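You operate a simulated robot arm through the tools that you are given. There is no shell and no other tool. Be economical: measure what you need, move in short steps, check, and stop when the job is done.

Carry out the task below with a simulated two-armed robot. There is one attempt and no reset: what you move stays moved.

JOB
Put the red yarn cone on the top of the cart away on the tall carton by the heap. Then take the olive spool and put it on the top of the trims bench. Then put the red thread cone from the far end of the belt on the near end of the belt. Then pull the lint tray of the grey overlocker open. The order counts. Set down upright: red yarn cone, olive spool, red thread cone.
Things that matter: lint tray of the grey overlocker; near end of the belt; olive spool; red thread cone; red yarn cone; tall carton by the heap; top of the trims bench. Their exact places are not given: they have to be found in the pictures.

Only the result counts: the job must be done as asked and must still hold three seconds after the hand-in. Knocking over, shifting, dropping, spilling or breaking anything else fails it.

ROBOT AND FRAMES
Two 7-joint arms with two-finger parallel grippers on one trunk, on a base that drives. Base frame: it is fixed to the floor where the robot stands at the start and does not move with it; the origin is under the middle of the robot, x ahead of it, y to its left, z up. Lengths are in mm, angles in degrees, forces in N, time in s.
The left shoulder is at the start at [50, 168, 1032], the right one opposite. With the tool pointing down near the work surface each hand reaches from about 220 to 660 mm from the robot's upright axis, wherever it stands, measured 20 degrees to its own side. Places, roughly: lint tray of the grey overlocker [3700, -900, 700]; near end of the belt [-1000, 500, 800]; tall carton by the heap [2500, 4100, 600]; top of the trims bench [2300, -1400, 800]. Payload 1.57 kg a hand.
The TCP of each hand is the grasp point between the finger pads, 30 mm short of the fingertips. In the tool frame z runs along the fingers and y along their closing line. Largest opening 80 mm; finger width 17, thickness 12; the body of the gripper, 40 by 82 mm, starts 80 mm behind the TCP.
Orientation is that of the tool frame in the base frame, as a unit quaternion [x, y, z, w]. With the fingers straight down and closing along the base's y, the tool's x points along the base's -x, its y along +y and its z along -z.

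CONTROLS
- The arms move only by the tool step_arm. It takes "left_steps", "right_steps" or both (then of equal length, played together; a hand with none holds still); each is a list of rows, each a list of 7 numbers: the finger opening in m, from 0 to 0.08, then the shift along the base's x, y, z in units of 30 mm (1.0 is 30 mm), then the turn, a rotation vector about the base's x, y, z in units of 6 degrees (1.0 is 6 degrees). In form: [[jaw, dx, dy, dz, rx, ry, rz], ...]. A call has 1 to 8 rows; each row shifts and turns the commanded pose from where the row before left it. A call with a number of a shift or a turn outside -1 to 1 is refused whole. A row lasts 0.2 s, in which the tool goes at most 50 mm and 8.6 degrees; a call with a longer step from one row to the next is refused whole, and so is a gripper value outside its range. A pose out of reach is approached as far as the arm can. The call stops where the force on the tool passes 40 N (or 10 N more than at its start, if that is more) or the arm is blocked; 0.2 s more then pass. Each finger travels about 45 mm/s and halts on what it meets, pressing with about 27 N; the grip force reading is that of the motor and also rises with nothing between the fingers. The clock runs only during rows and for 0.2 s after the last one: add rows that do not move to give the fingers time. It gives the time, the measured TCP pose, the force on the tool (base axes), the opening and the grip force at its end, in the units of the frame above (readings bear some noise), with the torque about the TCP (base axes, N m) and any sound that the robot's microphone picked up.
- Cameras (640 x 400 px; columns grow to the right, rows downward): "scene" is now at [83.2, -66.2, 1230.2]; the picture's right is [-0.83, -0.56, 0.00], its down [-0.39, 0.59, -0.71] and it looks along [0.40, -0.59, -0.71] (base axes); focal length 214 px, centre (320, 200). "left" rides on the left gripper at [72, 7, -122] in its tool frame; the picture's right is [-0.09, 1.00, 0.00], its down [-0.84, -0.08, -0.54] and it looks along [-0.54, -0.05, 0.84] (tool axes); focal length 238 px, centre (320, 200). "right" rides on the right gripper at [72, -7, -122] in its tool frame; the picture's right is [0.09, 1.00, 0.00], its down [-0.84, 0.08, -0.54] and it looks along [-0.54, 0.05, 0.84] (tool axes); focal length 238 px, centre (320, 200).
- capture(camera): a new picture of that camera. No time passes.
- move_column(by): slides the trunk up (or, below 0, down) by that many mm; the arms and the scene camera ride with it, the base frame stays. It gives what a move gives, with no picture.
- drive_base(legs): drives the robot by 1 to 6 legs, each [ahead, left, turn to the left] in mm, mm and degrees, along the robot's own axes; the way and the turn of a leg run together, so that a leg with both is an arc; at most 1500 mm and 180 degrees a leg. The arms and the cameras ride along, it lands a little off, and it stops where it bumps. It gives what a move gives.
- aim_head(pan, tilt): turns the head with the scene camera to pan (to the left, within 80 degrees either way) and tilt (down, from -29 to 69), counted from straight ahead of the robot. It gives what a move gives.
- probe_pixels(camera, pixels): for up to 12 pixels [column, row] of the newest picture of that camera ("zoom" is the newest enlarged one), the place [x, y, z] in the base frame of the surface seen there, good to about 3 mm. No time passes.
- close_up(camera, box): a new picture of the part [left, top, right, bottom] of that camera's present view, enlarged. No time passes.
- hand_in(): hands the job in; it is judged then, once.

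Go step by step. Measure first, check grasps and placings, and put right what went wrong. The budget is 110 turns and 92 pictures, counting those below and the enlarged ones. Unless the task says otherwise, let go and move clear before handing in.

The tools are called after ">>>" as a command line: name --argument value ..., lists and objects as JSON in quotes. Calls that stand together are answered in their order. step_arm: Moves the arms, as the interface text tells. Its arguments: {"type":"object","properties":{"left_steps":{"type":"array","items":{"type":"array","items":{"type":"number"}}},"right_steps":{"type":"array","items":{"type":"array","items":{"type":"number"}}}},"required":[]} The other tools are called the same way: move_column (by) slides the trunk up or down; drive_base (legs) drives the base; aim_head (pan, tilt) turns the head that bears the scene camera; capture (camera) takes a picture; probe_pixels (camera, pixels) gives the place of the surface under pixels of a picture; close_up (camera, box) takes an enlarged picture of a part of a camera's view; hand_in () hands the job in.

At the start:

```text
time: 0.0
left_tool_pos: [475.9, 35.0, 1066.6]
left_tcp_rot: [0.0, 1.0, 0.0, 0.0]
left_wrist_force: [0.3, 1.0, -0.6]
left_ft_torque: [0.02, 0.0, 0.04]
left_grip_width: 80.3
left_gripper_force: 0.1
right_tool_pos: [424.8, -375.6, 1089.8]
right_tcp_rot: [0.0, 1.0, 0.001, 0.0]
right_wrist_force: [-0.4, 0.5, 0.4]
right_ft_torque: [0.01, 0.04, 0.04]
right_grip_width: 79.9
right_gripper_force: 0.1
trunk travel left (down, up): [-200.0, 243.0]
robot x, y, heading: [1.1, 1.3, 0.2]
head pan, tilt: [-56.0, 44.9]
```

scene: 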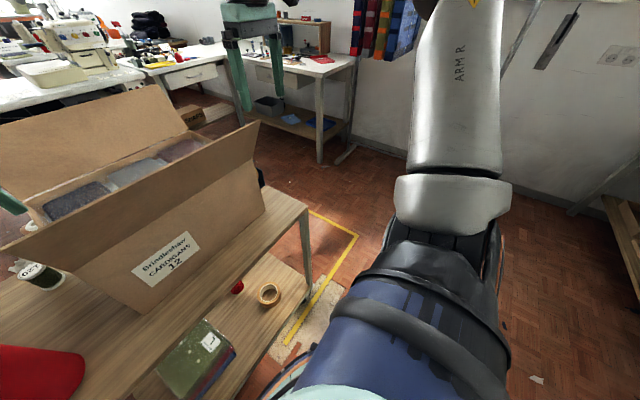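
right: 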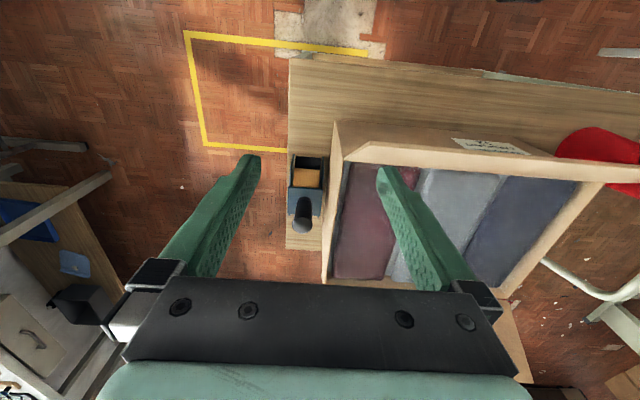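
left: 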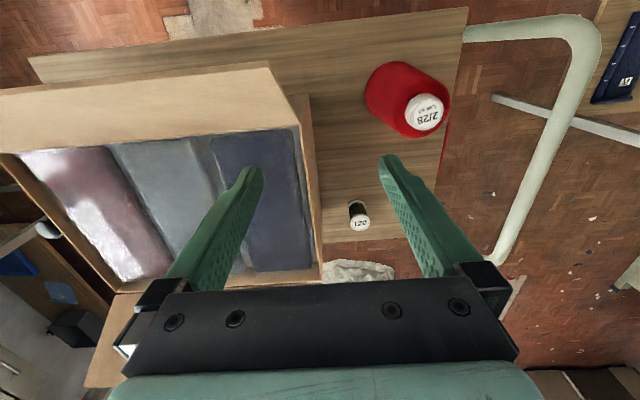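

The left picture shows the red yarn cone (405,100) and a small spool labelled 120 at (358,215) on the cart. I'll aim the head at the cart and measure.

>>> aim_head --pan 0 --tilt 50

>>> capture --camera "scene"

>>> probe_pixels --camera "left" --pixels '[[425, 110], [410, 110], [440, 115], [425, 97], [425, 128], [360, 224], [359, 205], [385, 90], [340, 130], [450, 60]]'

>>> close_up --camera "left" --box '[300, 50, 480, 250]'

```text
time: 1.2
left_tool_pos: [476.7, 34.9, 1066.5]
left_tcp_rot: [0.0, 1.0, 0.0, 0.0]
left_wrist_force: [0.3, 0.5, 0.7]
left_ft_torque: [-0.01, -0.02, 0.0]
left_grip_width: 79.9
left_gripper_force: 0.1
right_tool_pos: [426.3, -376.5, 1090.6]
right_tcp_rot: [0.0, 1.0, 0.0, -0.001]
right_wrist_force: [-0.1, 0.1, 0.1]
right_ft_torque: [0.0, -0.02, 0.03]
right_grip_width: 80.1
right_gripper_force: 0.1
trunk travel left (down, up): [-200.0, 243.0]
robot x, y, heading: [-0.1, -0.4, -0.1]
head pan, tilt: [0.0, 50.0]
```

```text
88 pictures are left
```

scene: 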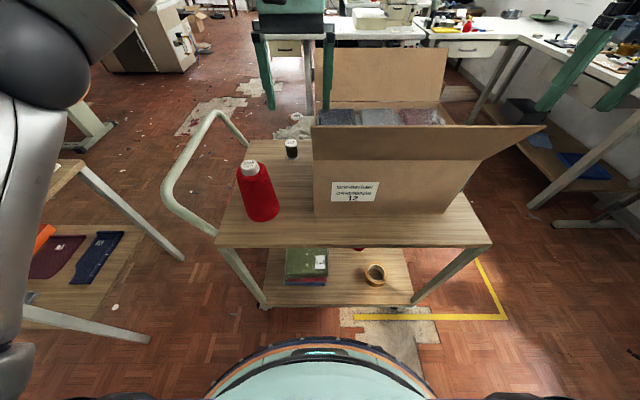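

```text
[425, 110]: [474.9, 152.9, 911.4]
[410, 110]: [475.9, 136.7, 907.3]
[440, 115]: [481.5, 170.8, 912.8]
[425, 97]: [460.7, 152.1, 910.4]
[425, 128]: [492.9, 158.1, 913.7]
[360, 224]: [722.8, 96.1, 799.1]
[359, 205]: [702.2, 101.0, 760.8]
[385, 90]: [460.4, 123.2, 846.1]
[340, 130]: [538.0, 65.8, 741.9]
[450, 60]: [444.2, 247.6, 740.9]
```

```text
2.00 times, centred on (390, 150) of left
```

zoom: 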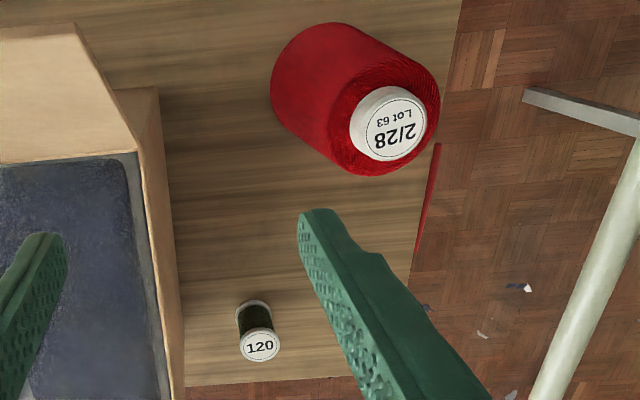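

The red cone's top is at about (477,153,912). I'll zoom in on the cone and the little spool.

>>> close_up --camera "scene" --box '[220, 130, 320, 230]'

>>> probe_pixels --camera "zoom" --pixels '[[180, 130], [190, 190], [240, 350], [330, 330], [160, 350], [270, 200], [150, 210], [455, 80], [455, 50]]'

```text
4.00 times, centred on (270, 180) of scene
```

zoom: 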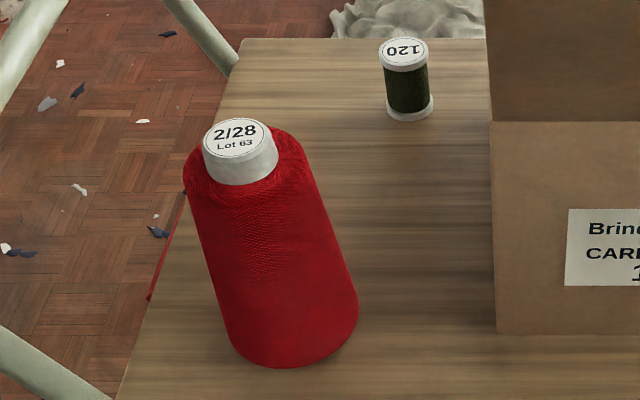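

```text
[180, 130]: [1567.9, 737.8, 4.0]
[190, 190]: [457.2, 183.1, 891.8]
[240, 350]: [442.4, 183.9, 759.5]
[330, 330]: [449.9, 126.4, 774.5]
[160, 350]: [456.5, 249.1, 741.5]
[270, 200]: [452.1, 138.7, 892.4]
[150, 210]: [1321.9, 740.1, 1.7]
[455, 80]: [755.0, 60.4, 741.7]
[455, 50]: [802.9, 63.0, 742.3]
```

The small spool is dark olive. I'll move the left hand over the cone and check.

>>> step_arm --left_steps '[[0.08, 0, 1, 0, 0, 0, 0], [0.08, 0, 1, 0, 0, 0, 0], [0.08, 0, 1, 0, 0, 0, 0], [0.08, 0, 0.97, 0, 0, 0, 0], [0.08, 0, 0, -1, 0, 0, 0], [0.08, 0, 0, -1, 0, 0, 0], [0.08, 0, 0, -1, 0, 0, 0]]'

>>> capture --camera "left"

>>> close_up --camera "scene" --box '[180, 80, 340, 240]'

```text
time: 2.9
left_tool_pos: [478.3, 152.8, 976.0]
left_tcp_rot: [0.001, 1.0, 0.001, 0.001]
left_wrist_force: [-0.2, 0.0, 0.4]
left_ft_torque: [-0.03, 0.01, 0.04]
left_grip_width: 80.1
left_gripper_force: 0.1
right_tool_pos: [425.8, -375.5, 1090.3]
right_tcp_rot: [0.0, 1.0, 0.001, 0.0]
right_wrist_force: [0.1, -0.2, -0.8]
right_ft_torque: [-0.01, 0.01, 0.01]
right_grip_width: 80.1
right_gripper_force: 0.1
trunk travel left (down, up): [-200.0, 243.0]
robot x, y, heading: [0.8, 2.3, 0.3]
head pan, tilt: [0.0, 50.0]
```

```text
85 pictures are left
```

left: 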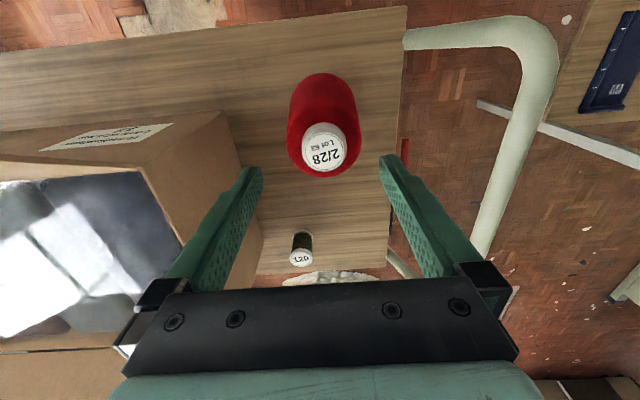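

```text
2.50 times, centred on (260, 160) of scene
```

zoom: 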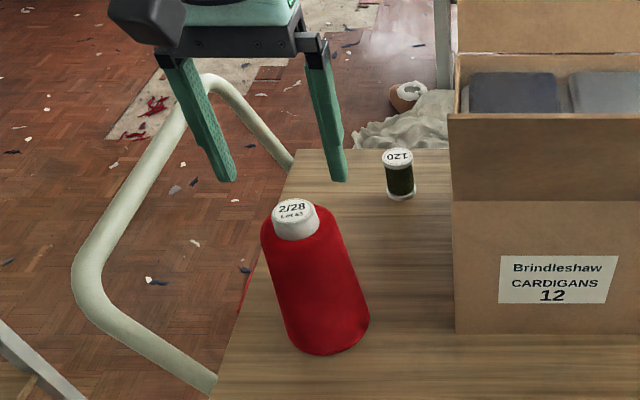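

Cone cap at (323,153) looks centred between the fingers; I'll probe its rim precisely.

>>> probe_pixels --camera "left" --pixels '[[306, 147], [343, 147], [324, 128], [324, 165], [324, 146], [291, 140], [357, 140], [292, 110], [354, 110]]'

```text
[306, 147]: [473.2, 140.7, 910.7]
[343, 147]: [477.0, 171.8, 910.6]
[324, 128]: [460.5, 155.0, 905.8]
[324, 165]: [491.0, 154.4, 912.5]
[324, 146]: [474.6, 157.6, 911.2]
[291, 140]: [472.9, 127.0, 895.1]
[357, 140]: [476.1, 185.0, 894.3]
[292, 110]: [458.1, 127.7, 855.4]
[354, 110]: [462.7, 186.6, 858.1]
```

Centre is about (476,156), diameter ~60–68 near the top. Descending to z≈880 and closing.

>>> step_arm --left_steps '[[0.08, -0.07, 0.1, -0.8, 0, 0, 0], [0.08, 0, 0, -0.8, 0, 0, 0], [0.08, 0, 0, -0.8, 0, 0, 0], [0.08, 0, 0, -0.8, 0, 0, 0], [0.08, 0, 0, 0, 0, 0, 0], [0.04, 0, 0, 0, 0, 0, 0], [0.04, 0, 0, 0, 0, 0, 0], [0.04, 0, 0, 0, 0, 0, 0]]'

>>> close_up --camera "scene" --box '[180, 80, 340, 240]'

```text
time: 4.7
left_tool_pos: [473.8, 156.3, 878.9]
left_tcp_rot: [-0.001, 1.0, 0.0, 0.0]
left_wrist_force: [0.3, -0.8, -0.7]
left_ft_torque: [-0.09, -0.1, -0.02]
left_grip_width: 73.7
left_gripper_force: 27.0
right_tool_pos: [427.1, -375.0, 1089.6]
right_tcp_rot: [-0.001, 1.0, 0.0, 0.0]
right_wrist_force: [-0.2, 0.0, 0.9]
right_ft_torque: [0.0, 0.0, -0.01]
right_grip_width: 79.9
right_gripper_force: 0.0
trunk travel left (down, up): [-200.0, 243.0]
robot x, y, heading: [2.2, -0.3, 0.2]
head pan, tilt: [0.0, 50.0]
```

```text
2.50 times, centred on (260, 160) of scene
```

zoom: 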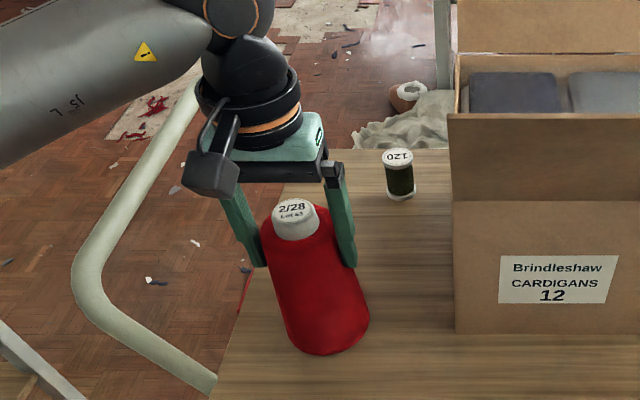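

Gripped at 73.7 mm. Lifting slowly and checking.

>>> step_arm --left_steps '[[0.04, 0, 0, 0.3, 0, 0, 0], [0.04, 0, 0, 0.5, 0, 0, 0], [0.04, 0, 0, 0.7, 0, 0, 0], [0.04, 0, 0, 1, 0, 0, 0], [0.04, 0, 0, 1, 0, 0, 0], [0.04, 0, 0, 0, 0, 0, 0]]'

>>> capture --camera "scene"

```text
time: 6.0
left_tool_pos: [474.1, 156.6, 986.5]
left_tcp_rot: [-0.001, 1.0, -0.001, -0.001]
left_wrist_force: [0.4, 0.3, -1.5]
left_ft_torque: [0.0, 0.02, 0.03]
left_grip_width: 73.7
left_gripper_force: 26.6
right_tool_pos: [426.6, -377.7, 1090.3]
right_tcp_rot: [0.0, 1.0, -0.001, 0.0]
right_wrist_force: [-0.2, -0.3, -0.4]
right_ft_torque: [0.05, 0.03, 0.0]
right_grip_width: 80.0
right_gripper_force: 0.0
trunk travel left (down, up): [-200.0, 243.0]
robot x, y, heading: [-1.6, 5.2, 0.1]
head pan, tilt: [0.0, 50.0]
```

```text
82 pictures are left
```

scene: 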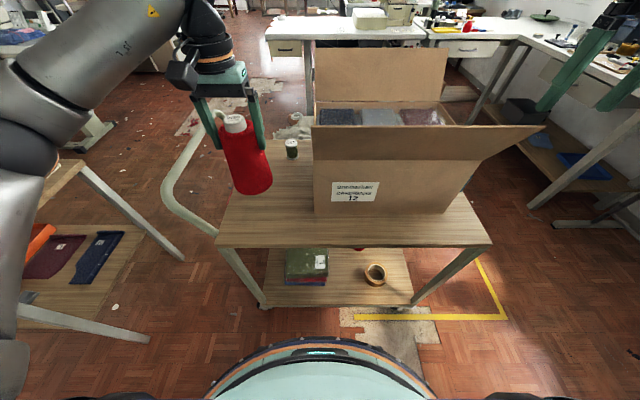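

The cone is held clear of the cart. Now I'll survey the room to plan the drive.

>>> aim_head --pan 70 --tilt 25

>>> capture --camera "scene"

>>> aim_head --pan 25 --tilt 15

>>> capture --camera "scene"

```text
time: 7.5
left_tool_pos: [473.3, 156.4, 985.6]
left_tcp_rot: [0.0, 1.0, 0.0, 0.0]
left_wrist_force: [0.0, -0.4, -2.3]
left_ft_torque: [0.01, 0.0, 0.0]
left_grip_width: 73.7
left_gripper_force: 27.0
right_tool_pos: [426.4, -376.1, 1090.4]
right_tcp_rot: [-0.001, 1.0, 0.001, -0.001]
right_wrist_force: [-1.0, 0.2, 0.5]
right_ft_torque: [-0.02, -0.01, -0.03]
right_grip_width: 80.0
right_gripper_force: 0.0
trunk travel left (down, up): [-200.0, 243.0]
robot x, y, heading: [1.0, -3.5, 0.2]
head pan, tilt: [70.0, 25.0]
```

```text
81 pictures are left
```

scene: 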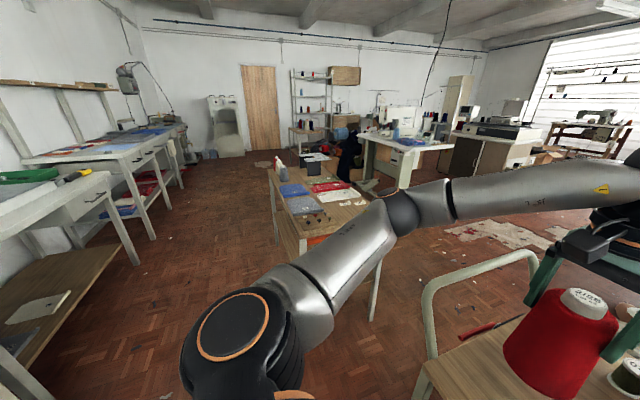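

```text
time: 8.6
left_tool_pos: [474.3, 158.6, 986.1]
left_tcp_rot: [0.0, 1.0, 0.0, 0.001]
left_wrist_force: [-0.6, 0.3, -2.8]
left_ft_torque: [0.01, 0.04, 0.0]
left_grip_width: 73.8
left_gripper_force: 27.1
right_tool_pos: [425.6, -375.1, 1090.2]
right_tcp_rot: [0.0, 1.0, 0.001, 0.0]
right_wrist_force: [-0.5, -0.3, 0.2]
right_ft_torque: [0.01, -0.02, -0.01]
right_grip_width: 80.0
right_gripper_force: 0.0
trunk travel left (down, up): [-200.0, 243.0]
robot x, y, heading: [2.5, -3.2, -0.2]
head pan, tilt: [25.0, 15.0]
```

```text
80 pictures are left
```

scene: 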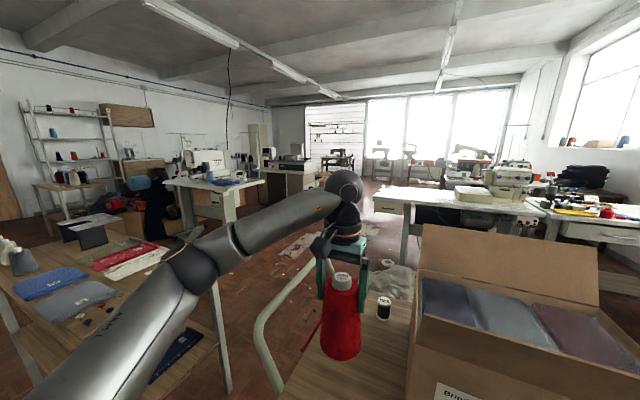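

I'll zoom on the heap region and probe floor obstacles.

>>> close_up --camera "scene" --box '[30, 140, 290, 260]'

>>> probe_pixels --camera "scene" --pixels '[[222, 390], [200, 237], [235, 245], [205, 255], [125, 225], [140, 215], [155, 210], [280, 260], [405, 255], [220, 200], [270, 210], [25, 375]]'

```text
2.46 times, centred on (160, 200) of scene
```

zoom: 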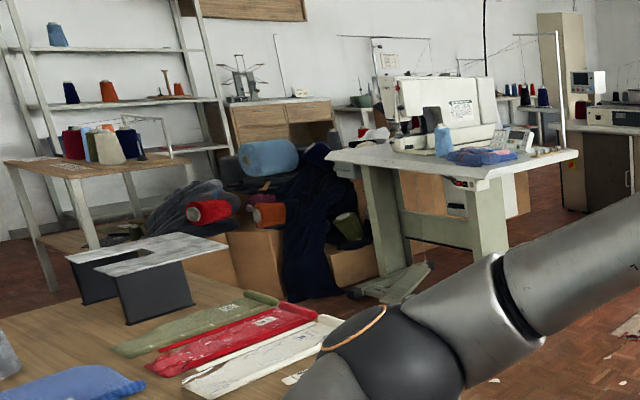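

```text
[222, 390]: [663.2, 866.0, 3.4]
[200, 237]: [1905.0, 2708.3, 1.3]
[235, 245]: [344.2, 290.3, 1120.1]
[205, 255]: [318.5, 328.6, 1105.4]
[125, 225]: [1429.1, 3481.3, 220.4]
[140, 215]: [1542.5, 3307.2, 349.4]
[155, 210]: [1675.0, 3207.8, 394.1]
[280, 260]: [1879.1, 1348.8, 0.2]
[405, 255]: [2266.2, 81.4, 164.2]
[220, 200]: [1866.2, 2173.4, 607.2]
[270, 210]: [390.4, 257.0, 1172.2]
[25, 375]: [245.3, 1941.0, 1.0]
```

Several boxes sit near the heap; I'll probe them in the zoom.

>>> probe_pixels --camera "zoom" --pixels '[[285, 120], [285, 102], [425, 195], [510, 190], [265, 160], [255, 260], [350, 270], [190, 205], [340, 300], [385, 250], [560, 105], [215, 270]]'

```text
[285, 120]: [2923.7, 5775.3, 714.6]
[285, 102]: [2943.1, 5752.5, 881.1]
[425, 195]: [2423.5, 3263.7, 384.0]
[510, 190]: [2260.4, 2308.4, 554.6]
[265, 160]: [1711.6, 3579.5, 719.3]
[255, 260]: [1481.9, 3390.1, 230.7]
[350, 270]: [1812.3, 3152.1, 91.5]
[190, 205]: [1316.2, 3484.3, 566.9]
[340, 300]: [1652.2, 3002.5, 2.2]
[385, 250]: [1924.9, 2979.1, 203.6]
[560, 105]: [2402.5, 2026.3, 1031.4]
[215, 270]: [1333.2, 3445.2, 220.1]
```

I need floor measurements to route; I'll look left and probe floor and table corners.

>>> aim_head --pan 62 --tilt 30

>>> capture --camera "scene"

```text
time: 9.6
left_tool_pos: [473.8, 156.8, 986.1]
left_tcp_rot: [0.0, 1.0, 0.0, 0.0]
left_wrist_force: [-0.3, 0.0, -2.9]
left_ft_torque: [-0.02, -0.01, -0.02]
left_grip_width: 73.8
left_gripper_force: 26.3
right_tool_pos: [426.6, -375.8, 1090.0]
right_tcp_rot: [-0.001, 1.0, 0.0, 0.0]
right_wrist_force: [-0.3, -0.8, 0.4]
right_ft_torque: [0.01, -0.01, 0.04]
right_grip_width: 80.1
right_gripper_force: 0.1
trunk travel left (down, up): [-200.0, 243.0]
robot x, y, heading: [-0.2, 1.9, 0.2]
head pan, tilt: [62.0, 30.0]
```

```text
78 pictures are left
```

scene: 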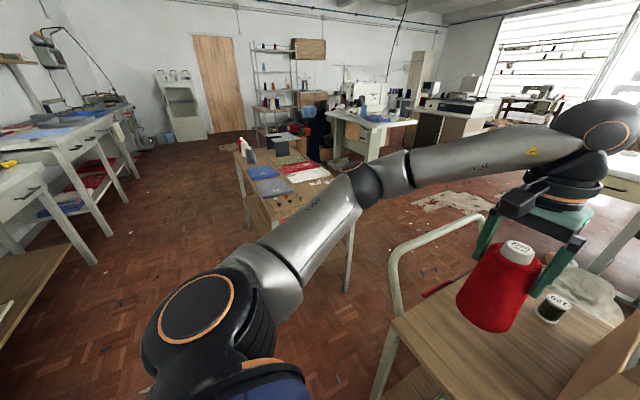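

>>> probe_pixels --camera "scene" --pixels '[[346, 290], [247, 230], [235, 152], [275, 148], [358, 170], [392, 262], [470, 212], [95, 263], [400, 165], [200, 200], [135, 178], [246, 195]]'

>>> close_up --camera "scene" --box '[220, 90, 480, 220]'

```text
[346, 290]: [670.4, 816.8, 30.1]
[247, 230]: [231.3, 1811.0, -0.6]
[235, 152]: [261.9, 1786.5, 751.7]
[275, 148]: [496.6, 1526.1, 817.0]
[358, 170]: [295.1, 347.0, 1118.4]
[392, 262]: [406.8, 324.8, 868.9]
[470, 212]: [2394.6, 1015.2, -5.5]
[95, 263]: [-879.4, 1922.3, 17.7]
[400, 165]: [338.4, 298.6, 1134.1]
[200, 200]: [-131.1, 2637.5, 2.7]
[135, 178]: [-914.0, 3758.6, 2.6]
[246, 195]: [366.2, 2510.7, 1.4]
```

```text
2.46 times, centred on (350, 155) of scene
```

zoom: 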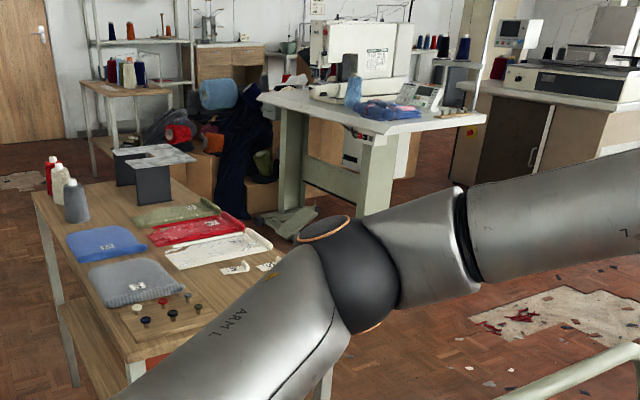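

Table spans x 230–720, y 820–1800; the gap to the cart is too narrow, so I'll go around its left end. Back off, turn left and look.

>>> drive_base --legs '[[-220, 0, 0], [0, 0, 90]]'

>>> aim_head --pan 0 --tilt 25

>>> capture --camera "scene"

>>> aim_head --pan 75 --tilt 30

>>> capture --camera "scene"

```text
time: 15.1
left_tool_pos: [-368.2, 476.0, 985.9]
left_tcp_rot: [-0.703, 0.711, 0.0, 0.0]
left_wrist_force: [-0.8, 0.2, -3.0]
left_ft_torque: [-0.06, 0.02, 0.04]
left_grip_width: 73.2
left_gripper_force: 27.3
right_tool_pos: [164.5, 420.5, 1089.2]
right_tcp_rot: [-0.703, 0.711, -0.001, -0.001]
right_wrist_force: [0.6, -0.1, -0.6]
right_ft_torque: [-0.01, 0.0, 0.02]
right_grip_width: 80.2
right_gripper_force: 0.0
trunk travel left (down, up): [-200.0, 243.0]
robot x, y, heading: [-222.9, -1.9, 89.2]
head pan, tilt: [62.0, 30.0]
```

```text
time: 16.4
left_tool_pos: [-369.0, 474.9, 985.1]
left_tcp_rot: [-0.703, 0.711, 0.0, 0.0]
left_wrist_force: [0.3, 0.2, -2.4]
left_ft_torque: [0.0, -0.01, 0.04]
left_grip_width: 73.3
left_gripper_force: 26.4
right_tool_pos: [163.6, 419.9, 1090.3]
right_tcp_rot: [-0.703, 0.711, 0.0, 0.001]
right_wrist_force: [-0.4, 1.3, 0.6]
right_ft_torque: [0.01, -0.02, -0.01]
right_grip_width: 80.0
right_gripper_force: 0.1
trunk travel left (down, up): [-200.0, 243.0]
robot x, y, heading: [-218.2, 0.5, 89.4]
head pan, tilt: [0.0, 25.0]
```

```text
76 pictures are left
```

scene: 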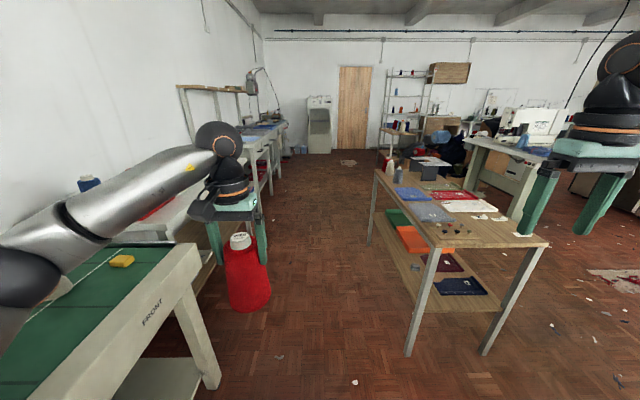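

```text
time: 17.9
left_tool_pos: [-368.9, 475.5, 986.9]
left_tcp_rot: [-0.702, 0.712, 0.0, 0.0]
left_wrist_force: [0.2, -0.4, -2.6]
left_ft_torque: [-0.06, -0.04, -0.01]
left_grip_width: 73.4
left_gripper_force: 26.8
right_tool_pos: [163.5, 422.8, 1090.1]
right_tcp_rot: [-0.703, 0.711, -0.001, 0.001]
right_wrist_force: [0.6, 0.9, 0.1]
right_ft_torque: [0.02, 0.0, 0.0]
right_grip_width: 80.1
right_gripper_force: 0.1
trunk travel left (down, up): [-200.0, 243.0]
robot x, y, heading: [-216.8, -0.9, 89.0]
head pan, tilt: [75.0, 30.0]
```

```text
75 pictures are left
```

scene: 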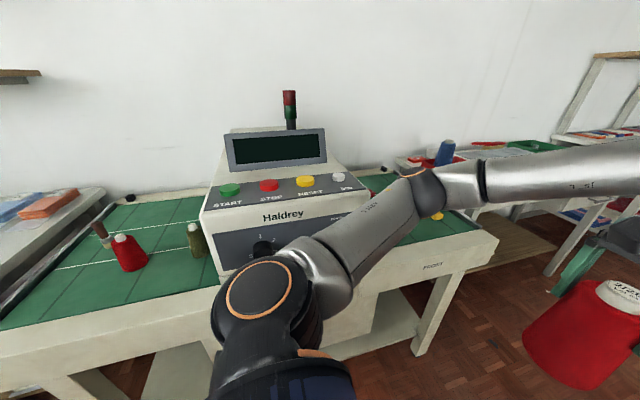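

There's a belt with a red cone (125,250) and an olive object (193,235). I'll zoom to compare with the cart's spool.

>>> close_up --camera "scene" --box '[60, 190, 240, 300]'

>>> probe_pixels --camera "zoom" --pixels '[[460, 130], [475, 240], [235, 160], [240, 280], [150, 140], [150, 210], [350, 250], [100, 310], [440, 200], [510, 200]]'

>>> probe_pixels --camera "scene" --pixels '[[437, 217], [495, 240], [10, 325], [225, 280], [375, 245], [410, 235], [400, 175], [435, 325], [200, 195], [290, 95], [445, 265], [350, 300]]'

```text
3.56 times, centred on (150, 245) of scene
```

zoom: 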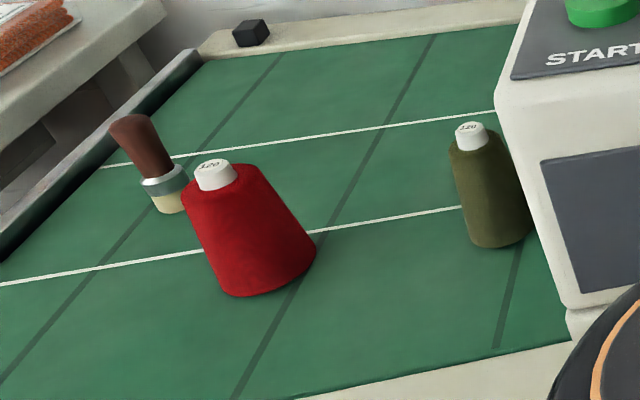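

```text
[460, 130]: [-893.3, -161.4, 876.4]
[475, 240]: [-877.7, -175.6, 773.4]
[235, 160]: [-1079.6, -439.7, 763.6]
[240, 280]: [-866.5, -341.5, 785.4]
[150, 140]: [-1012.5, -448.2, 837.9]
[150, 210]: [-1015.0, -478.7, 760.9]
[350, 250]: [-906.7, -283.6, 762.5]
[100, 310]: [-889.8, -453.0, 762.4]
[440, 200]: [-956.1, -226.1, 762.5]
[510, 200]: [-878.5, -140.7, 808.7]
```

```text
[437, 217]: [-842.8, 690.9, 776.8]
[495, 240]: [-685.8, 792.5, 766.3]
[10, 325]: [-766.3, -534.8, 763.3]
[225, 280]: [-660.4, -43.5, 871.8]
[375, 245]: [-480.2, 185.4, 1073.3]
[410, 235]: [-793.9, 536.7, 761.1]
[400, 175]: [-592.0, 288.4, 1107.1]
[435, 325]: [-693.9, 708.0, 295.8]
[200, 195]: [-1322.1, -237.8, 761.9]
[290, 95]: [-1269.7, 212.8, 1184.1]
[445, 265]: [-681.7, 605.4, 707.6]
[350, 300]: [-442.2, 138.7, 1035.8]
```

The belt carries an olive cone (not a spool), so the olive spool is the one on the cart. Driving along the aisle past the table, then facing the heap.

>>> drive_base --legs '[[1200, 0, 0], [1150, 0, 0], [0, 0, -70]]'

>>> aim_head --pan 10 --tilt 20

>>> capture --camera "scene"

```text
time: 32.5
left_tool_pos: [225.4, 2669.6, 986.4]
left_tcp_rot: [-0.167, 0.986, 0.0, 0.0]
left_wrist_force: [-0.2, 0.5, -2.4]
left_ft_torque: [0.01, 0.06, 0.02]
left_grip_width: 73.0
left_gripper_force: 26.7
right_tool_pos: [356.9, 2149.8, 1089.6]
right_tcp_rot: [-0.167, 0.986, 0.001, -0.001]
right_wrist_force: [-0.1, 0.7, 0.1]
right_ft_torque: [-0.03, 0.03, 0.02]
right_grip_width: 79.8
right_gripper_force: 0.1
trunk travel left (down, up): [-200.0, 243.0]
robot x, y, heading: [-171.1, 2365.5, 19.3]
head pan, tilt: [75.0, 30.0]
```

```text
time: 33.9
left_tool_pos: [226.4, 2668.4, 987.1]
left_tcp_rot: [-0.167, 0.986, 0.0, 0.001]
left_wrist_force: [-0.1, 0.1, -2.3]
left_ft_torque: [0.01, 0.0, 0.01]
left_grip_width: 72.5
left_gripper_force: 27.3
right_tool_pos: [356.1, 2150.6, 1090.4]
right_tcp_rot: [-0.167, 0.986, 0.0, -0.001]
right_wrist_force: [0.3, 0.0, -0.5]
right_ft_torque: [-0.01, -0.04, -0.03]
right_grip_width: 79.9
right_gripper_force: 0.0
trunk travel left (down, up): [-200.0, 243.0]
robot x, y, heading: [-169.2, 2364.2, 19.1]
head pan, tilt: [10.0, 20.0]
```

```text
73 pictures are left
```

scene: 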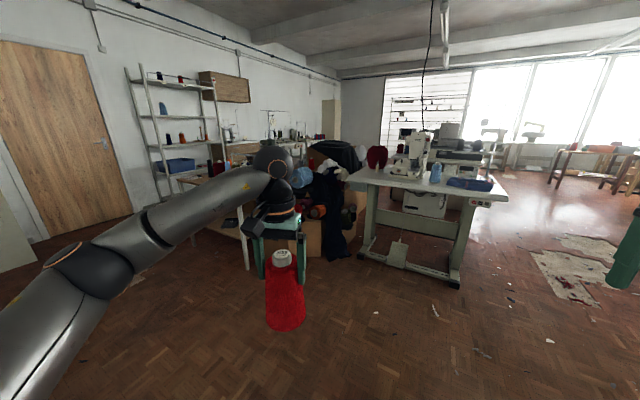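

Grip width drifted slightly (73.7→72.5). I'll check cone slip and zoom to find the carton.

>>> probe_pixels --camera "scene" --pixels '[[282, 252], [284, 256], [325, 155], [375, 160], [335, 255], [245, 268], [355, 258], [455, 285], [440, 255], [500, 235]]'

>>> close_up --camera "scene" --box '[220, 110, 420, 280]'

```text
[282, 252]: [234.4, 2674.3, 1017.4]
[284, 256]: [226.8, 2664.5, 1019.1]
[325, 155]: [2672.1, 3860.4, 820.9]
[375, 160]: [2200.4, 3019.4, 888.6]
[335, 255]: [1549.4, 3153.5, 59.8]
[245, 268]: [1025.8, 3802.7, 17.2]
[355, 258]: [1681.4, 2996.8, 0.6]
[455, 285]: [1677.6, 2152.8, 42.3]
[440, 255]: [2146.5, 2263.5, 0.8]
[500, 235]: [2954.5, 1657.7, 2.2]
```

```text
2.35 times, centred on (320, 195) of scene
```

zoom: 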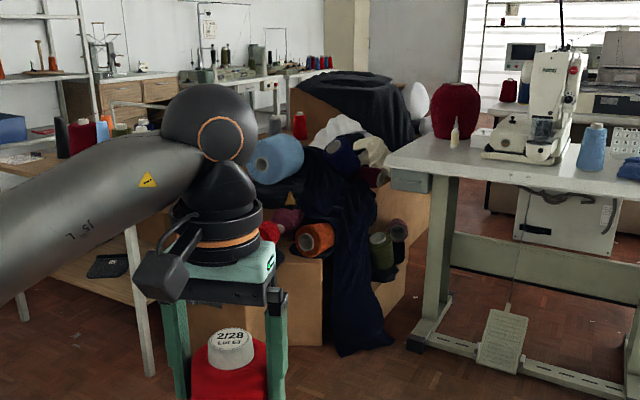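

>>> probe_pixels --camera "zoom" --pixels '[[310, 105], [360, 85], [417, 100], [410, 225], [400, 140], [300, 285], [385, 290], [365, 150], [340, 100], [270, 160], [620, 220], [510, 90]]'

```text
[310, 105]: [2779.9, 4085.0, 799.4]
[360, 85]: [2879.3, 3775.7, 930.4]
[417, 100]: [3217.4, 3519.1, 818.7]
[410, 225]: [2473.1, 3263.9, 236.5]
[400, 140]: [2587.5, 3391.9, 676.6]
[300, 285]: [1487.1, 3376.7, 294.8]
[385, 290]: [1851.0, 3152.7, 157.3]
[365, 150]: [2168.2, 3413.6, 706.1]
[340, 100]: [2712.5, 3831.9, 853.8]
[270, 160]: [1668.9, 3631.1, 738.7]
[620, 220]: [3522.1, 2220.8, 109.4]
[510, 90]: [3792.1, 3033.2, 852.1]
```

The heap is large; the tall carton seems to be at its far side. I'll route south of the overlocker table and look from the east aisle.

>>> drive_base --legs '[[0, 0, -64], [863, 863, 0], [753, -612, 0], [1025, 954, 0], [0, 0, 90]]'

>>> aim_head --pan 5 --tilt 20

>>> capture --camera "scene"

```text
time: 58.0
left_tool_pos: [2821.4, 1869.7, 985.9]
left_tcp_rot: [-0.389, 0.921, 0.0, -0.001]
left_wrist_force: [0.4, 0.4, -3.4]
left_ft_torque: [0.0, 0.02, -0.02]
left_grip_width: 71.6
left_gripper_force: 27.2
right_tool_pos: [3170.4, 1465.6, 1089.6]
right_tcp_rot: [-0.39, 0.921, 0.0, 0.0]
right_wrist_force: [1.1, 0.6, -0.1]
right_ft_torque: [-0.03, -0.02, 0.03]
right_grip_width: 80.0
right_gripper_force: 0.1
trunk travel left (down, up): [-200.0, 243.0]
robot x, y, heading: [2605.2, 1421.6, 46.1]
head pan, tilt: [10.0, 20.0]
```

```text
time: 58.7
left_tool_pos: [2821.2, 1869.2, 985.3]
left_tcp_rot: [-0.39, 0.921, 0.001, 0.0]
left_wrist_force: [0.6, 0.8, -2.8]
left_ft_torque: [0.0, 0.04, 0.02]
left_grip_width: 71.5
left_gripper_force: 26.7
right_tool_pos: [3170.7, 1465.0, 1089.4]
right_tcp_rot: [-0.39, 0.921, 0.0, 0.0]
right_wrist_force: [0.4, -0.5, 0.0]
right_ft_torque: [-0.02, -0.01, 0.0]
right_grip_width: 80.1
right_gripper_force: 0.0
trunk travel left (down, up): [-200.0, 243.0]
robot x, y, heading: [2601.5, 1425.0, 45.7]
head pan, tilt: [5.0, 20.0]
```

```text
71 pictures are left
```

scene: 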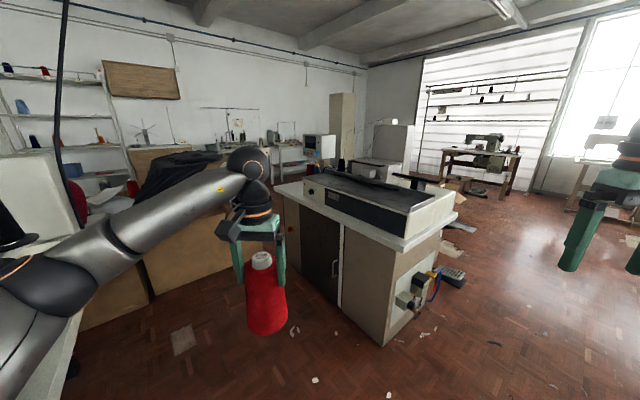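

Big brown cartons appear at (180,260). Probing them, the passage and the cone.

>>> probe_pixels --camera "scene" --pixels '[[262, 258], [150, 290], [150, 240], [215, 230], [180, 160], [150, 160], [145, 205], [80, 325], [235, 270], [280, 190], [385, 340], [120, 280]]'

>>> close_up --camera "scene" --box '[60, 130, 260, 330]'

```text
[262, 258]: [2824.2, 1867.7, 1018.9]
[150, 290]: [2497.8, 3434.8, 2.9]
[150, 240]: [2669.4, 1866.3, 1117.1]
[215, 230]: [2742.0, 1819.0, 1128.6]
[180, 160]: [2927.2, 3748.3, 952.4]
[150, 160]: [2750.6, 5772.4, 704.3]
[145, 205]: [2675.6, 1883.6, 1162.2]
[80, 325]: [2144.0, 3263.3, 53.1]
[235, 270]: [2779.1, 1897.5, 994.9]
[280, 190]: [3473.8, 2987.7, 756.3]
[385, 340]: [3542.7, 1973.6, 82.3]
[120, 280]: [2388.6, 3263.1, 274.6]
```

```text
2.00 times, centred on (160, 230) of scene
```

zoom: 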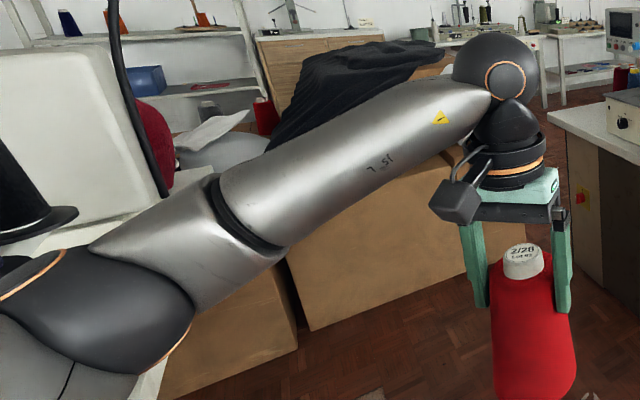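

Cone not slipping. Advance up the aisle and face north.

>>> drive_base --legs '[[836, 322, 0], [0, 0, 44]]'

>>> aim_head --pan 10 --tilt 25

>>> capture --camera "scene"

```text
time: 65.4
left_tool_pos: [2792.2, 2718.5, 986.2]
left_tcp_rot: [0.709, -0.705, -0.001, 0.0]
left_wrist_force: [-0.8, -0.5, -2.4]
left_ft_torque: [-0.04, -0.01, 0.02]
left_grip_width: 71.3
left_gripper_force: 26.9
right_tool_pos: [3327.4, 2675.1, 1088.7]
right_tcp_rot: [0.71, -0.705, 0.0, 0.0]
right_wrist_force: [-0.9, 0.0, 0.7]
right_ft_torque: [0.0, 0.0, 0.01]
right_grip_width: 79.8
right_gripper_force: 0.0
trunk travel left (down, up): [-200.0, 243.0]
robot x, y, heading: [2952.3, 2242.7, 90.3]
head pan, tilt: [5.0, 20.0]
```

```text
time: 66.1
left_tool_pos: [2794.1, 2719.0, 986.5]
left_tcp_rot: [0.71, -0.704, 0.0, 0.0]
left_wrist_force: [-0.7, -0.4, -2.0]
left_ft_torque: [0.0, -0.01, -0.02]
left_grip_width: 71.4
left_gripper_force: 27.2
right_tool_pos: [3327.7, 2674.9, 1089.5]
right_tcp_rot: [0.71, -0.704, 0.0, 0.0]
right_wrist_force: [-0.1, 0.5, -0.6]
right_ft_torque: [-0.02, 0.01, 0.02]
right_grip_width: 79.7
right_gripper_force: 0.1
trunk travel left (down, up): [-200.0, 243.0]
robot x, y, heading: [2957.1, 2244.0, 90.3]
head pan, tilt: [10.0, 25.0]
```

```text
69 pictures are left
```

scene: 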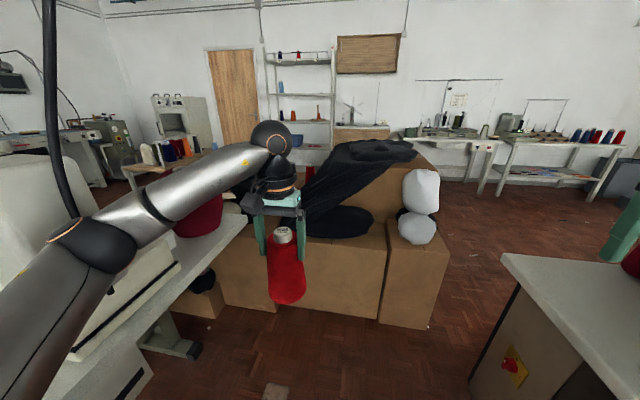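

>>> close_up --camera "scene" --box '[230, 120, 460, 340]'

>>> probe_pixels --camera "scene" --pixels '[[340, 225], [375, 235], [370, 310], [400, 240], [440, 248], [420, 320], [410, 180], [425, 155], [385, 200], [345, 190], [390, 225], [250, 260]]'

```text
1.82 times, centred on (345, 230) of scene
```

zoom: 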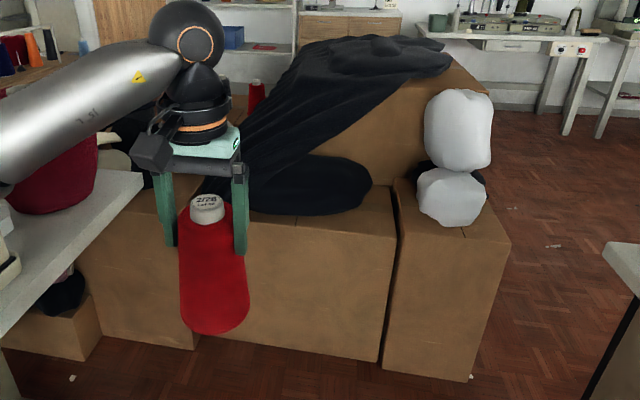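

```text
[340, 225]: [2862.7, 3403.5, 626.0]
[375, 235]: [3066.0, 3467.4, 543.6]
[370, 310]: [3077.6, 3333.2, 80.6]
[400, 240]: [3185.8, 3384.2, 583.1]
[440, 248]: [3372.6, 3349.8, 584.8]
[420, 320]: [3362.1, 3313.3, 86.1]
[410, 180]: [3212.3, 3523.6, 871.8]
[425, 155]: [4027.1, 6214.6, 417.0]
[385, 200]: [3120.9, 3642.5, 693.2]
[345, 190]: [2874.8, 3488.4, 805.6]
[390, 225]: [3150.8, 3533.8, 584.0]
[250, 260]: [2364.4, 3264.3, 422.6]
```

The carton near (2500,4100) must be behind this heap. I'll check the way around the cabinet on the right.

>>> aim_head --pan -40 --tilt 25

>>> capture --camera "scene"

>>> probe_pixels --camera "scene" --pixels '[[240, 200], [210, 230], [300, 200], [350, 170], [420, 220], [560, 210], [560, 260], [200, 180], [260, 170], [120, 250], [400, 200], [500, 300]]'

```text
time: 67.3
left_tool_pos: [2793.4, 2717.8, 986.3]
left_tcp_rot: [0.71, -0.705, -0.001, -0.001]
left_wrist_force: [-0.2, 0.3, -2.5]
left_ft_torque: [-0.01, 0.01, -0.01]
left_grip_width: 71.6
left_gripper_force: 27.1
right_tool_pos: [3326.6, 2674.5, 1089.8]
right_tcp_rot: [0.709, -0.705, 0.0, 0.0]
right_wrist_force: [-0.6, 0.2, 0.5]
right_ft_torque: [-0.01, -0.02, 0.02]
right_grip_width: 79.7
right_gripper_force: 0.0
trunk travel left (down, up): [-200.0, 243.0]
robot x, y, heading: [2955.2, 2246.3, 90.1]
head pan, tilt: [-40.0, 25.0]
```

```text
67 pictures are left
```

scene: 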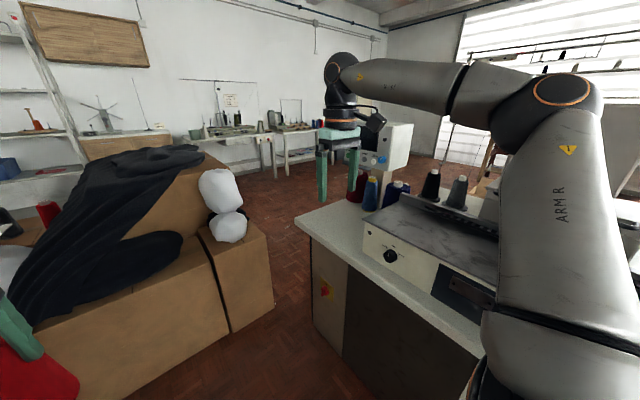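

```text
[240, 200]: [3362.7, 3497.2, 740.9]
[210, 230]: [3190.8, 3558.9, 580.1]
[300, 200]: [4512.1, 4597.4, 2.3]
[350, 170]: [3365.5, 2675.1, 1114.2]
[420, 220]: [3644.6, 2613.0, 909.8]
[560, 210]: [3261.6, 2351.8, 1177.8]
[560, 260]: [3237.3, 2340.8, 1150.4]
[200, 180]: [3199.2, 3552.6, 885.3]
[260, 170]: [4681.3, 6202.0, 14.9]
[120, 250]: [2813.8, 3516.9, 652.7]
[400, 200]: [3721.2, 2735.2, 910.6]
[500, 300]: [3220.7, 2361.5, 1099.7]
```

>>> probe_pixels --camera "scene" --pixels '[[274, 303], [270, 240], [313, 300], [306, 228], [255, 228], [290, 260], [230, 332], [230, 300]]'

>>> aim_head --pan 30 --tilt 15

>>> move_column --by 240

>>> capture --camera "scene"

```text
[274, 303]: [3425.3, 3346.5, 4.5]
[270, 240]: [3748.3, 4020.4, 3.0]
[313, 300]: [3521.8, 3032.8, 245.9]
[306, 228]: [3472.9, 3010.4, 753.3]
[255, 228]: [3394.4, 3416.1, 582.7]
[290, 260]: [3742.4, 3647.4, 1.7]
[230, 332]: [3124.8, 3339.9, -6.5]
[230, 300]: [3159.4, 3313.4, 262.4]
```

```text
time: 68.7
left_tool_pos: [2793.6, 2718.7, 986.2]
left_tcp_rot: [0.709, -0.705, 0.0, 0.0]
left_wrist_force: [-0.9, 0.3, -2.0]
left_ft_torque: [0.0, 0.0, -0.02]
left_grip_width: 71.3
left_gripper_force: 27.0
right_tool_pos: [3327.7, 2674.8, 1090.4]
right_tcp_rot: [0.71, -0.704, 0.001, 0.0]
right_wrist_force: [0.2, -0.2, -0.5]
right_ft_torque: [0.01, 0.01, 0.0]
right_grip_width: 80.2
right_gripper_force: 0.1
trunk travel left (down, up): [-200.0, 243.0]
robot x, y, heading: [2955.1, 2246.3, 90.4]
head pan, tilt: [30.0, 15.0]
```

```text
time: 71.2
left_tool_pos: [2793.7, 2718.2, 1225.6]
left_tcp_rot: [0.709, -0.705, -0.001, 0.0]
left_wrist_force: [-0.1, -0.3, -1.3]
left_ft_torque: [-0.02, -0.01, -0.03]
left_grip_width: 71.5
left_gripper_force: 27.1
right_tool_pos: [3327.1, 2675.9, 1330.1]
right_tcp_rot: [0.71, -0.705, 0.0, 0.0]
right_wrist_force: [0.1, 0.4, 0.8]
right_ft_torque: [0.05, -0.01, 0.02]
right_grip_width: 79.9
right_gripper_force: 0.0
trunk travel left (down, up): [-440.0, 3.0]
robot x, y, heading: [2955.0, 2242.4, 90.4]
head pan, tilt: [30.0, 15.0]
```

```text
66 pictures are left
```

scene: 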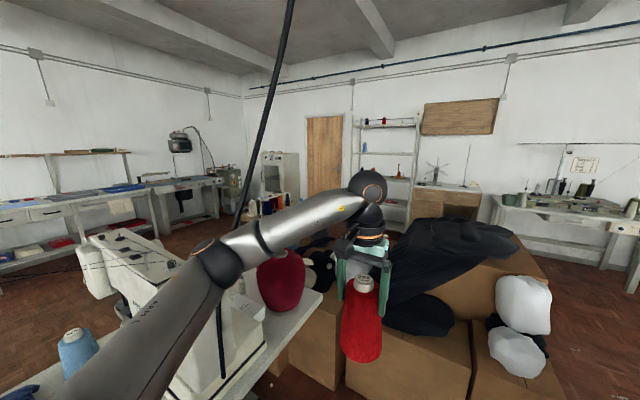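

The 335 mm gap is too narrow. I'll back down the aisle and go around the east side of the cabinet, hands kept high.

>>> drive_base --legs '[[-880, 0, 0], [0, -1000, -45]]'

>>> aim_head --pan 0 --tilt 22

>>> capture --camera "scene"

```text
time: 80.7
left_tool_pos: [4096.5, 1402.8, 1225.1]
left_tcp_rot: [-0.37, 0.929, 0.0, 0.0]
left_wrist_force: [0.6, -0.7, -1.9]
left_ft_torque: [0.01, 0.02, 0.02]
left_grip_width: 71.1
left_gripper_force: 26.8
right_tool_pos: [4428.2, 982.0, 1329.8]
right_tcp_rot: [-0.37, 0.929, 0.001, 0.0]
right_wrist_force: [0.4, 0.3, 0.5]
right_ft_torque: [0.0, 0.0, 0.0]
right_grip_width: 80.1
right_gripper_force: 0.0
trunk travel left (down, up): [-440.0, 3.0]
robot x, y, heading: [3858.3, 962.8, 43.3]
head pan, tilt: [30.0, 15.0]
cut short: leg 2
```

```text
time: 81.7
left_tool_pos: [4096.7, 1401.5, 1226.5]
left_tcp_rot: [-0.371, 0.929, 0.0, 0.0]
left_wrist_force: [0.0, -1.3, -1.5]
left_ft_torque: [-0.02, 0.02, -0.01]
left_grip_width: 71.0
left_gripper_force: 26.9
right_tool_pos: [4427.6, 981.7, 1329.7]
right_tcp_rot: [-0.37, 0.929, 0.0, -0.001]
right_wrist_force: [0.4, 0.1, 0.5]
right_ft_torque: [-0.02, 0.01, -0.01]
right_grip_width: 79.9
right_gripper_force: 0.0
trunk travel left (down, up): [-440.0, 3.0]
robot x, y, heading: [3859.3, 960.3, 43.5]
head pan, tilt: [0.0, 22.0]
```

```text
65 pictures are left
```

scene: 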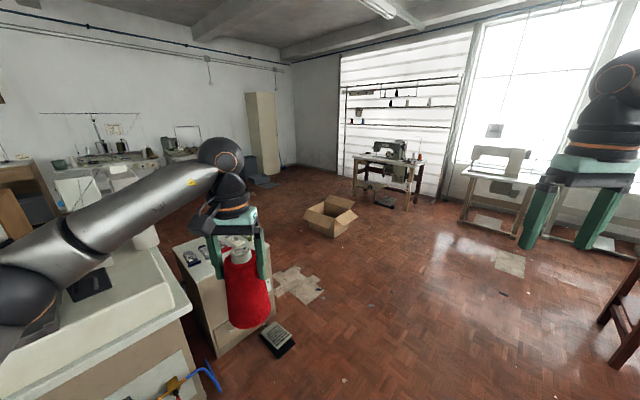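

The arc dipped south and was cut short at (3858,963). I'll look what's on the right.

>>> aim_head --pan -78 --tilt 40

>>> capture --camera "scene"

```text
time: 83.2
left_tool_pos: [4095.9, 1401.5, 1225.7]
left_tcp_rot: [-0.369, 0.929, 0.0, 0.0]
left_wrist_force: [0.3, 0.0, -1.9]
left_ft_torque: [-0.03, 0.0, -0.02]
left_grip_width: 71.0
left_gripper_force: 27.0
right_tool_pos: [4428.4, 983.1, 1330.7]
right_tcp_rot: [-0.37, 0.929, 0.0, 0.0]
right_wrist_force: [0.3, -0.7, -0.2]
right_ft_torque: [0.0, 0.01, -0.03]
right_grip_width: 80.1
right_gripper_force: 0.1
trunk travel left (down, up): [-440.0, 3.0]
robot x, y, heading: [3860.1, 963.2, 43.4]
head pan, tilt: [-78.0, 40.0]
```

```text
64 pictures are left
```

scene: 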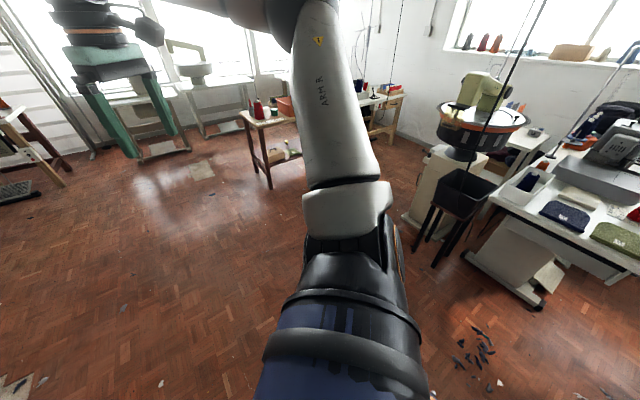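

>>> probe_pixels --camera "scene" --pixels '[[545, 305], [470, 255], [475, 350], [560, 360], [600, 270]]'

>>> aim_head --pan 40 --tilt 55

>>> capture --camera "scene"

```text
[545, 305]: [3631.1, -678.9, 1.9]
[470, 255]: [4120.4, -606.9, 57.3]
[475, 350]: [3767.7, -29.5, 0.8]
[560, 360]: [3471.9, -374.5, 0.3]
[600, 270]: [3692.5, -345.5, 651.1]
```

```text
time: 85.2
left_tool_pos: [4096.3, 1401.4, 1226.4]
left_tcp_rot: [-0.37, 0.929, 0.0, 0.0]
left_wrist_force: [0.0, -0.2, -2.1]
left_ft_torque: [-0.05, -0.01, -0.01]
left_grip_width: 71.1
left_gripper_force: 27.2
right_tool_pos: [4430.1, 982.1, 1330.7]
right_tcp_rot: [-0.37, 0.929, 0.0, 0.0]
right_wrist_force: [0.7, 0.0, 0.8]
right_ft_torque: [0.01, 0.04, 0.02]
right_grip_width: 80.3
right_gripper_force: 0.1
trunk travel left (down, up): [-440.0, 3.0]
robot x, y, heading: [3862.0, 964.7, 43.4]
head pan, tilt: [40.0, 55.0]
```

```text
63 pictures are left
```

scene: 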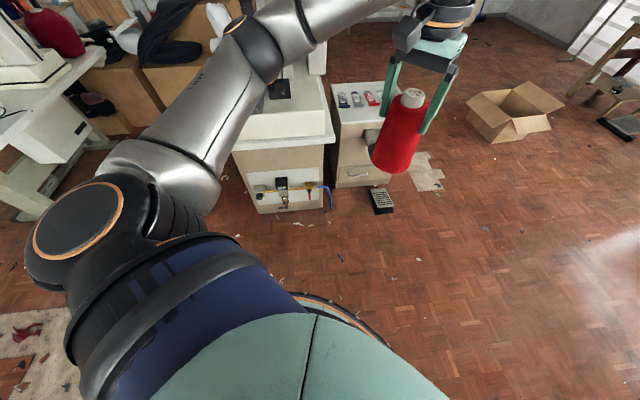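

Nothing visibly touched. Probing for a path between side cabinet and the open box.

>>> probe_pixels --camera "scene" --pixels '[[385, 212], [388, 185], [468, 115], [515, 142], [563, 105], [505, 85], [440, 165], [325, 205], [440, 130], [390, 90], [620, 140], [470, 60]]'

```text
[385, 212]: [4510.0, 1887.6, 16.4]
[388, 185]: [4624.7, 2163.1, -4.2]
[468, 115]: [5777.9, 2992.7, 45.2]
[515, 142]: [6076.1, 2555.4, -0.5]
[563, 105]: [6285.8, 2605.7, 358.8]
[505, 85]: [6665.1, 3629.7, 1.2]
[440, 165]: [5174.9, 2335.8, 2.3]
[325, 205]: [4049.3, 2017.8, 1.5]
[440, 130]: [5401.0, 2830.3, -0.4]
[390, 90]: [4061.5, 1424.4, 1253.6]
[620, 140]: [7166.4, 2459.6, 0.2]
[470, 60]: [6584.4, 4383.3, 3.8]
```

>>> drive_base --legs '[[808, -120, 0], [808, -120, 0], [0, 0, 46], [1400, 0, 0], [0, 0, 60]]'

>>> aim_head --pan 0 --tilt 25

>>> capture --camera "scene"

```text
time: 104.8
left_tool_pos: [4765.2, 3386.3, 1226.8]
left_tcp_rot: [0.962, -0.274, 0.001, 0.0]
left_wrist_force: [0.9, 0.3, -2.2]
left_ft_torque: [0.01, -0.02, 0.02]
left_grip_width: 70.5
left_gripper_force: 27.0
right_tool_pos: [5085.9, 3812.4, 1329.4]
right_tcp_rot: [0.961, -0.275, 0.0, -0.001]
right_wrist_force: [0.3, -0.3, 0.4]
right_ft_torque: [-0.01, 0.0, -0.05]
right_grip_width: 80.0
right_gripper_force: 0.1
trunk travel left (down, up): [-440.0, 3.0]
robot x, y, heading: [5250.1, 3267.0, 148.1]
head pan, tilt: [40.0, 55.0]
```

```text
time: 105.8
left_tool_pos: [4763.5, 3386.3, 1225.5]
left_tcp_rot: [0.961, -0.275, 0.0, -0.001]
left_wrist_force: [0.0, -0.6, -1.9]
left_ft_torque: [-0.03, -0.03, 0.0]
left_grip_width: 70.5
left_gripper_force: 26.8
right_tool_pos: [5085.3, 3813.7, 1329.3]
right_tcp_rot: [0.962, -0.274, 0.0, 0.0]
right_wrist_force: [0.7, 0.5, 0.9]
right_ft_torque: [0.04, -0.01, 0.03]
right_grip_width: 79.9
right_gripper_force: 0.1
trunk travel left (down, up): [-440.0, 3.0]
robot x, y, heading: [5248.3, 3269.8, 148.4]
head pan, tilt: [0.0, 25.0]
```

```text
62 pictures are left
```

scene: 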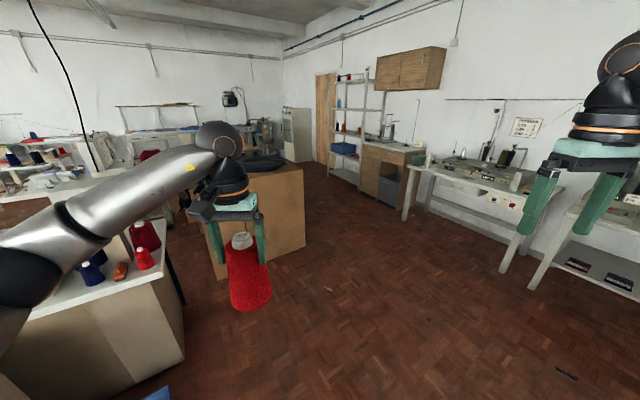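

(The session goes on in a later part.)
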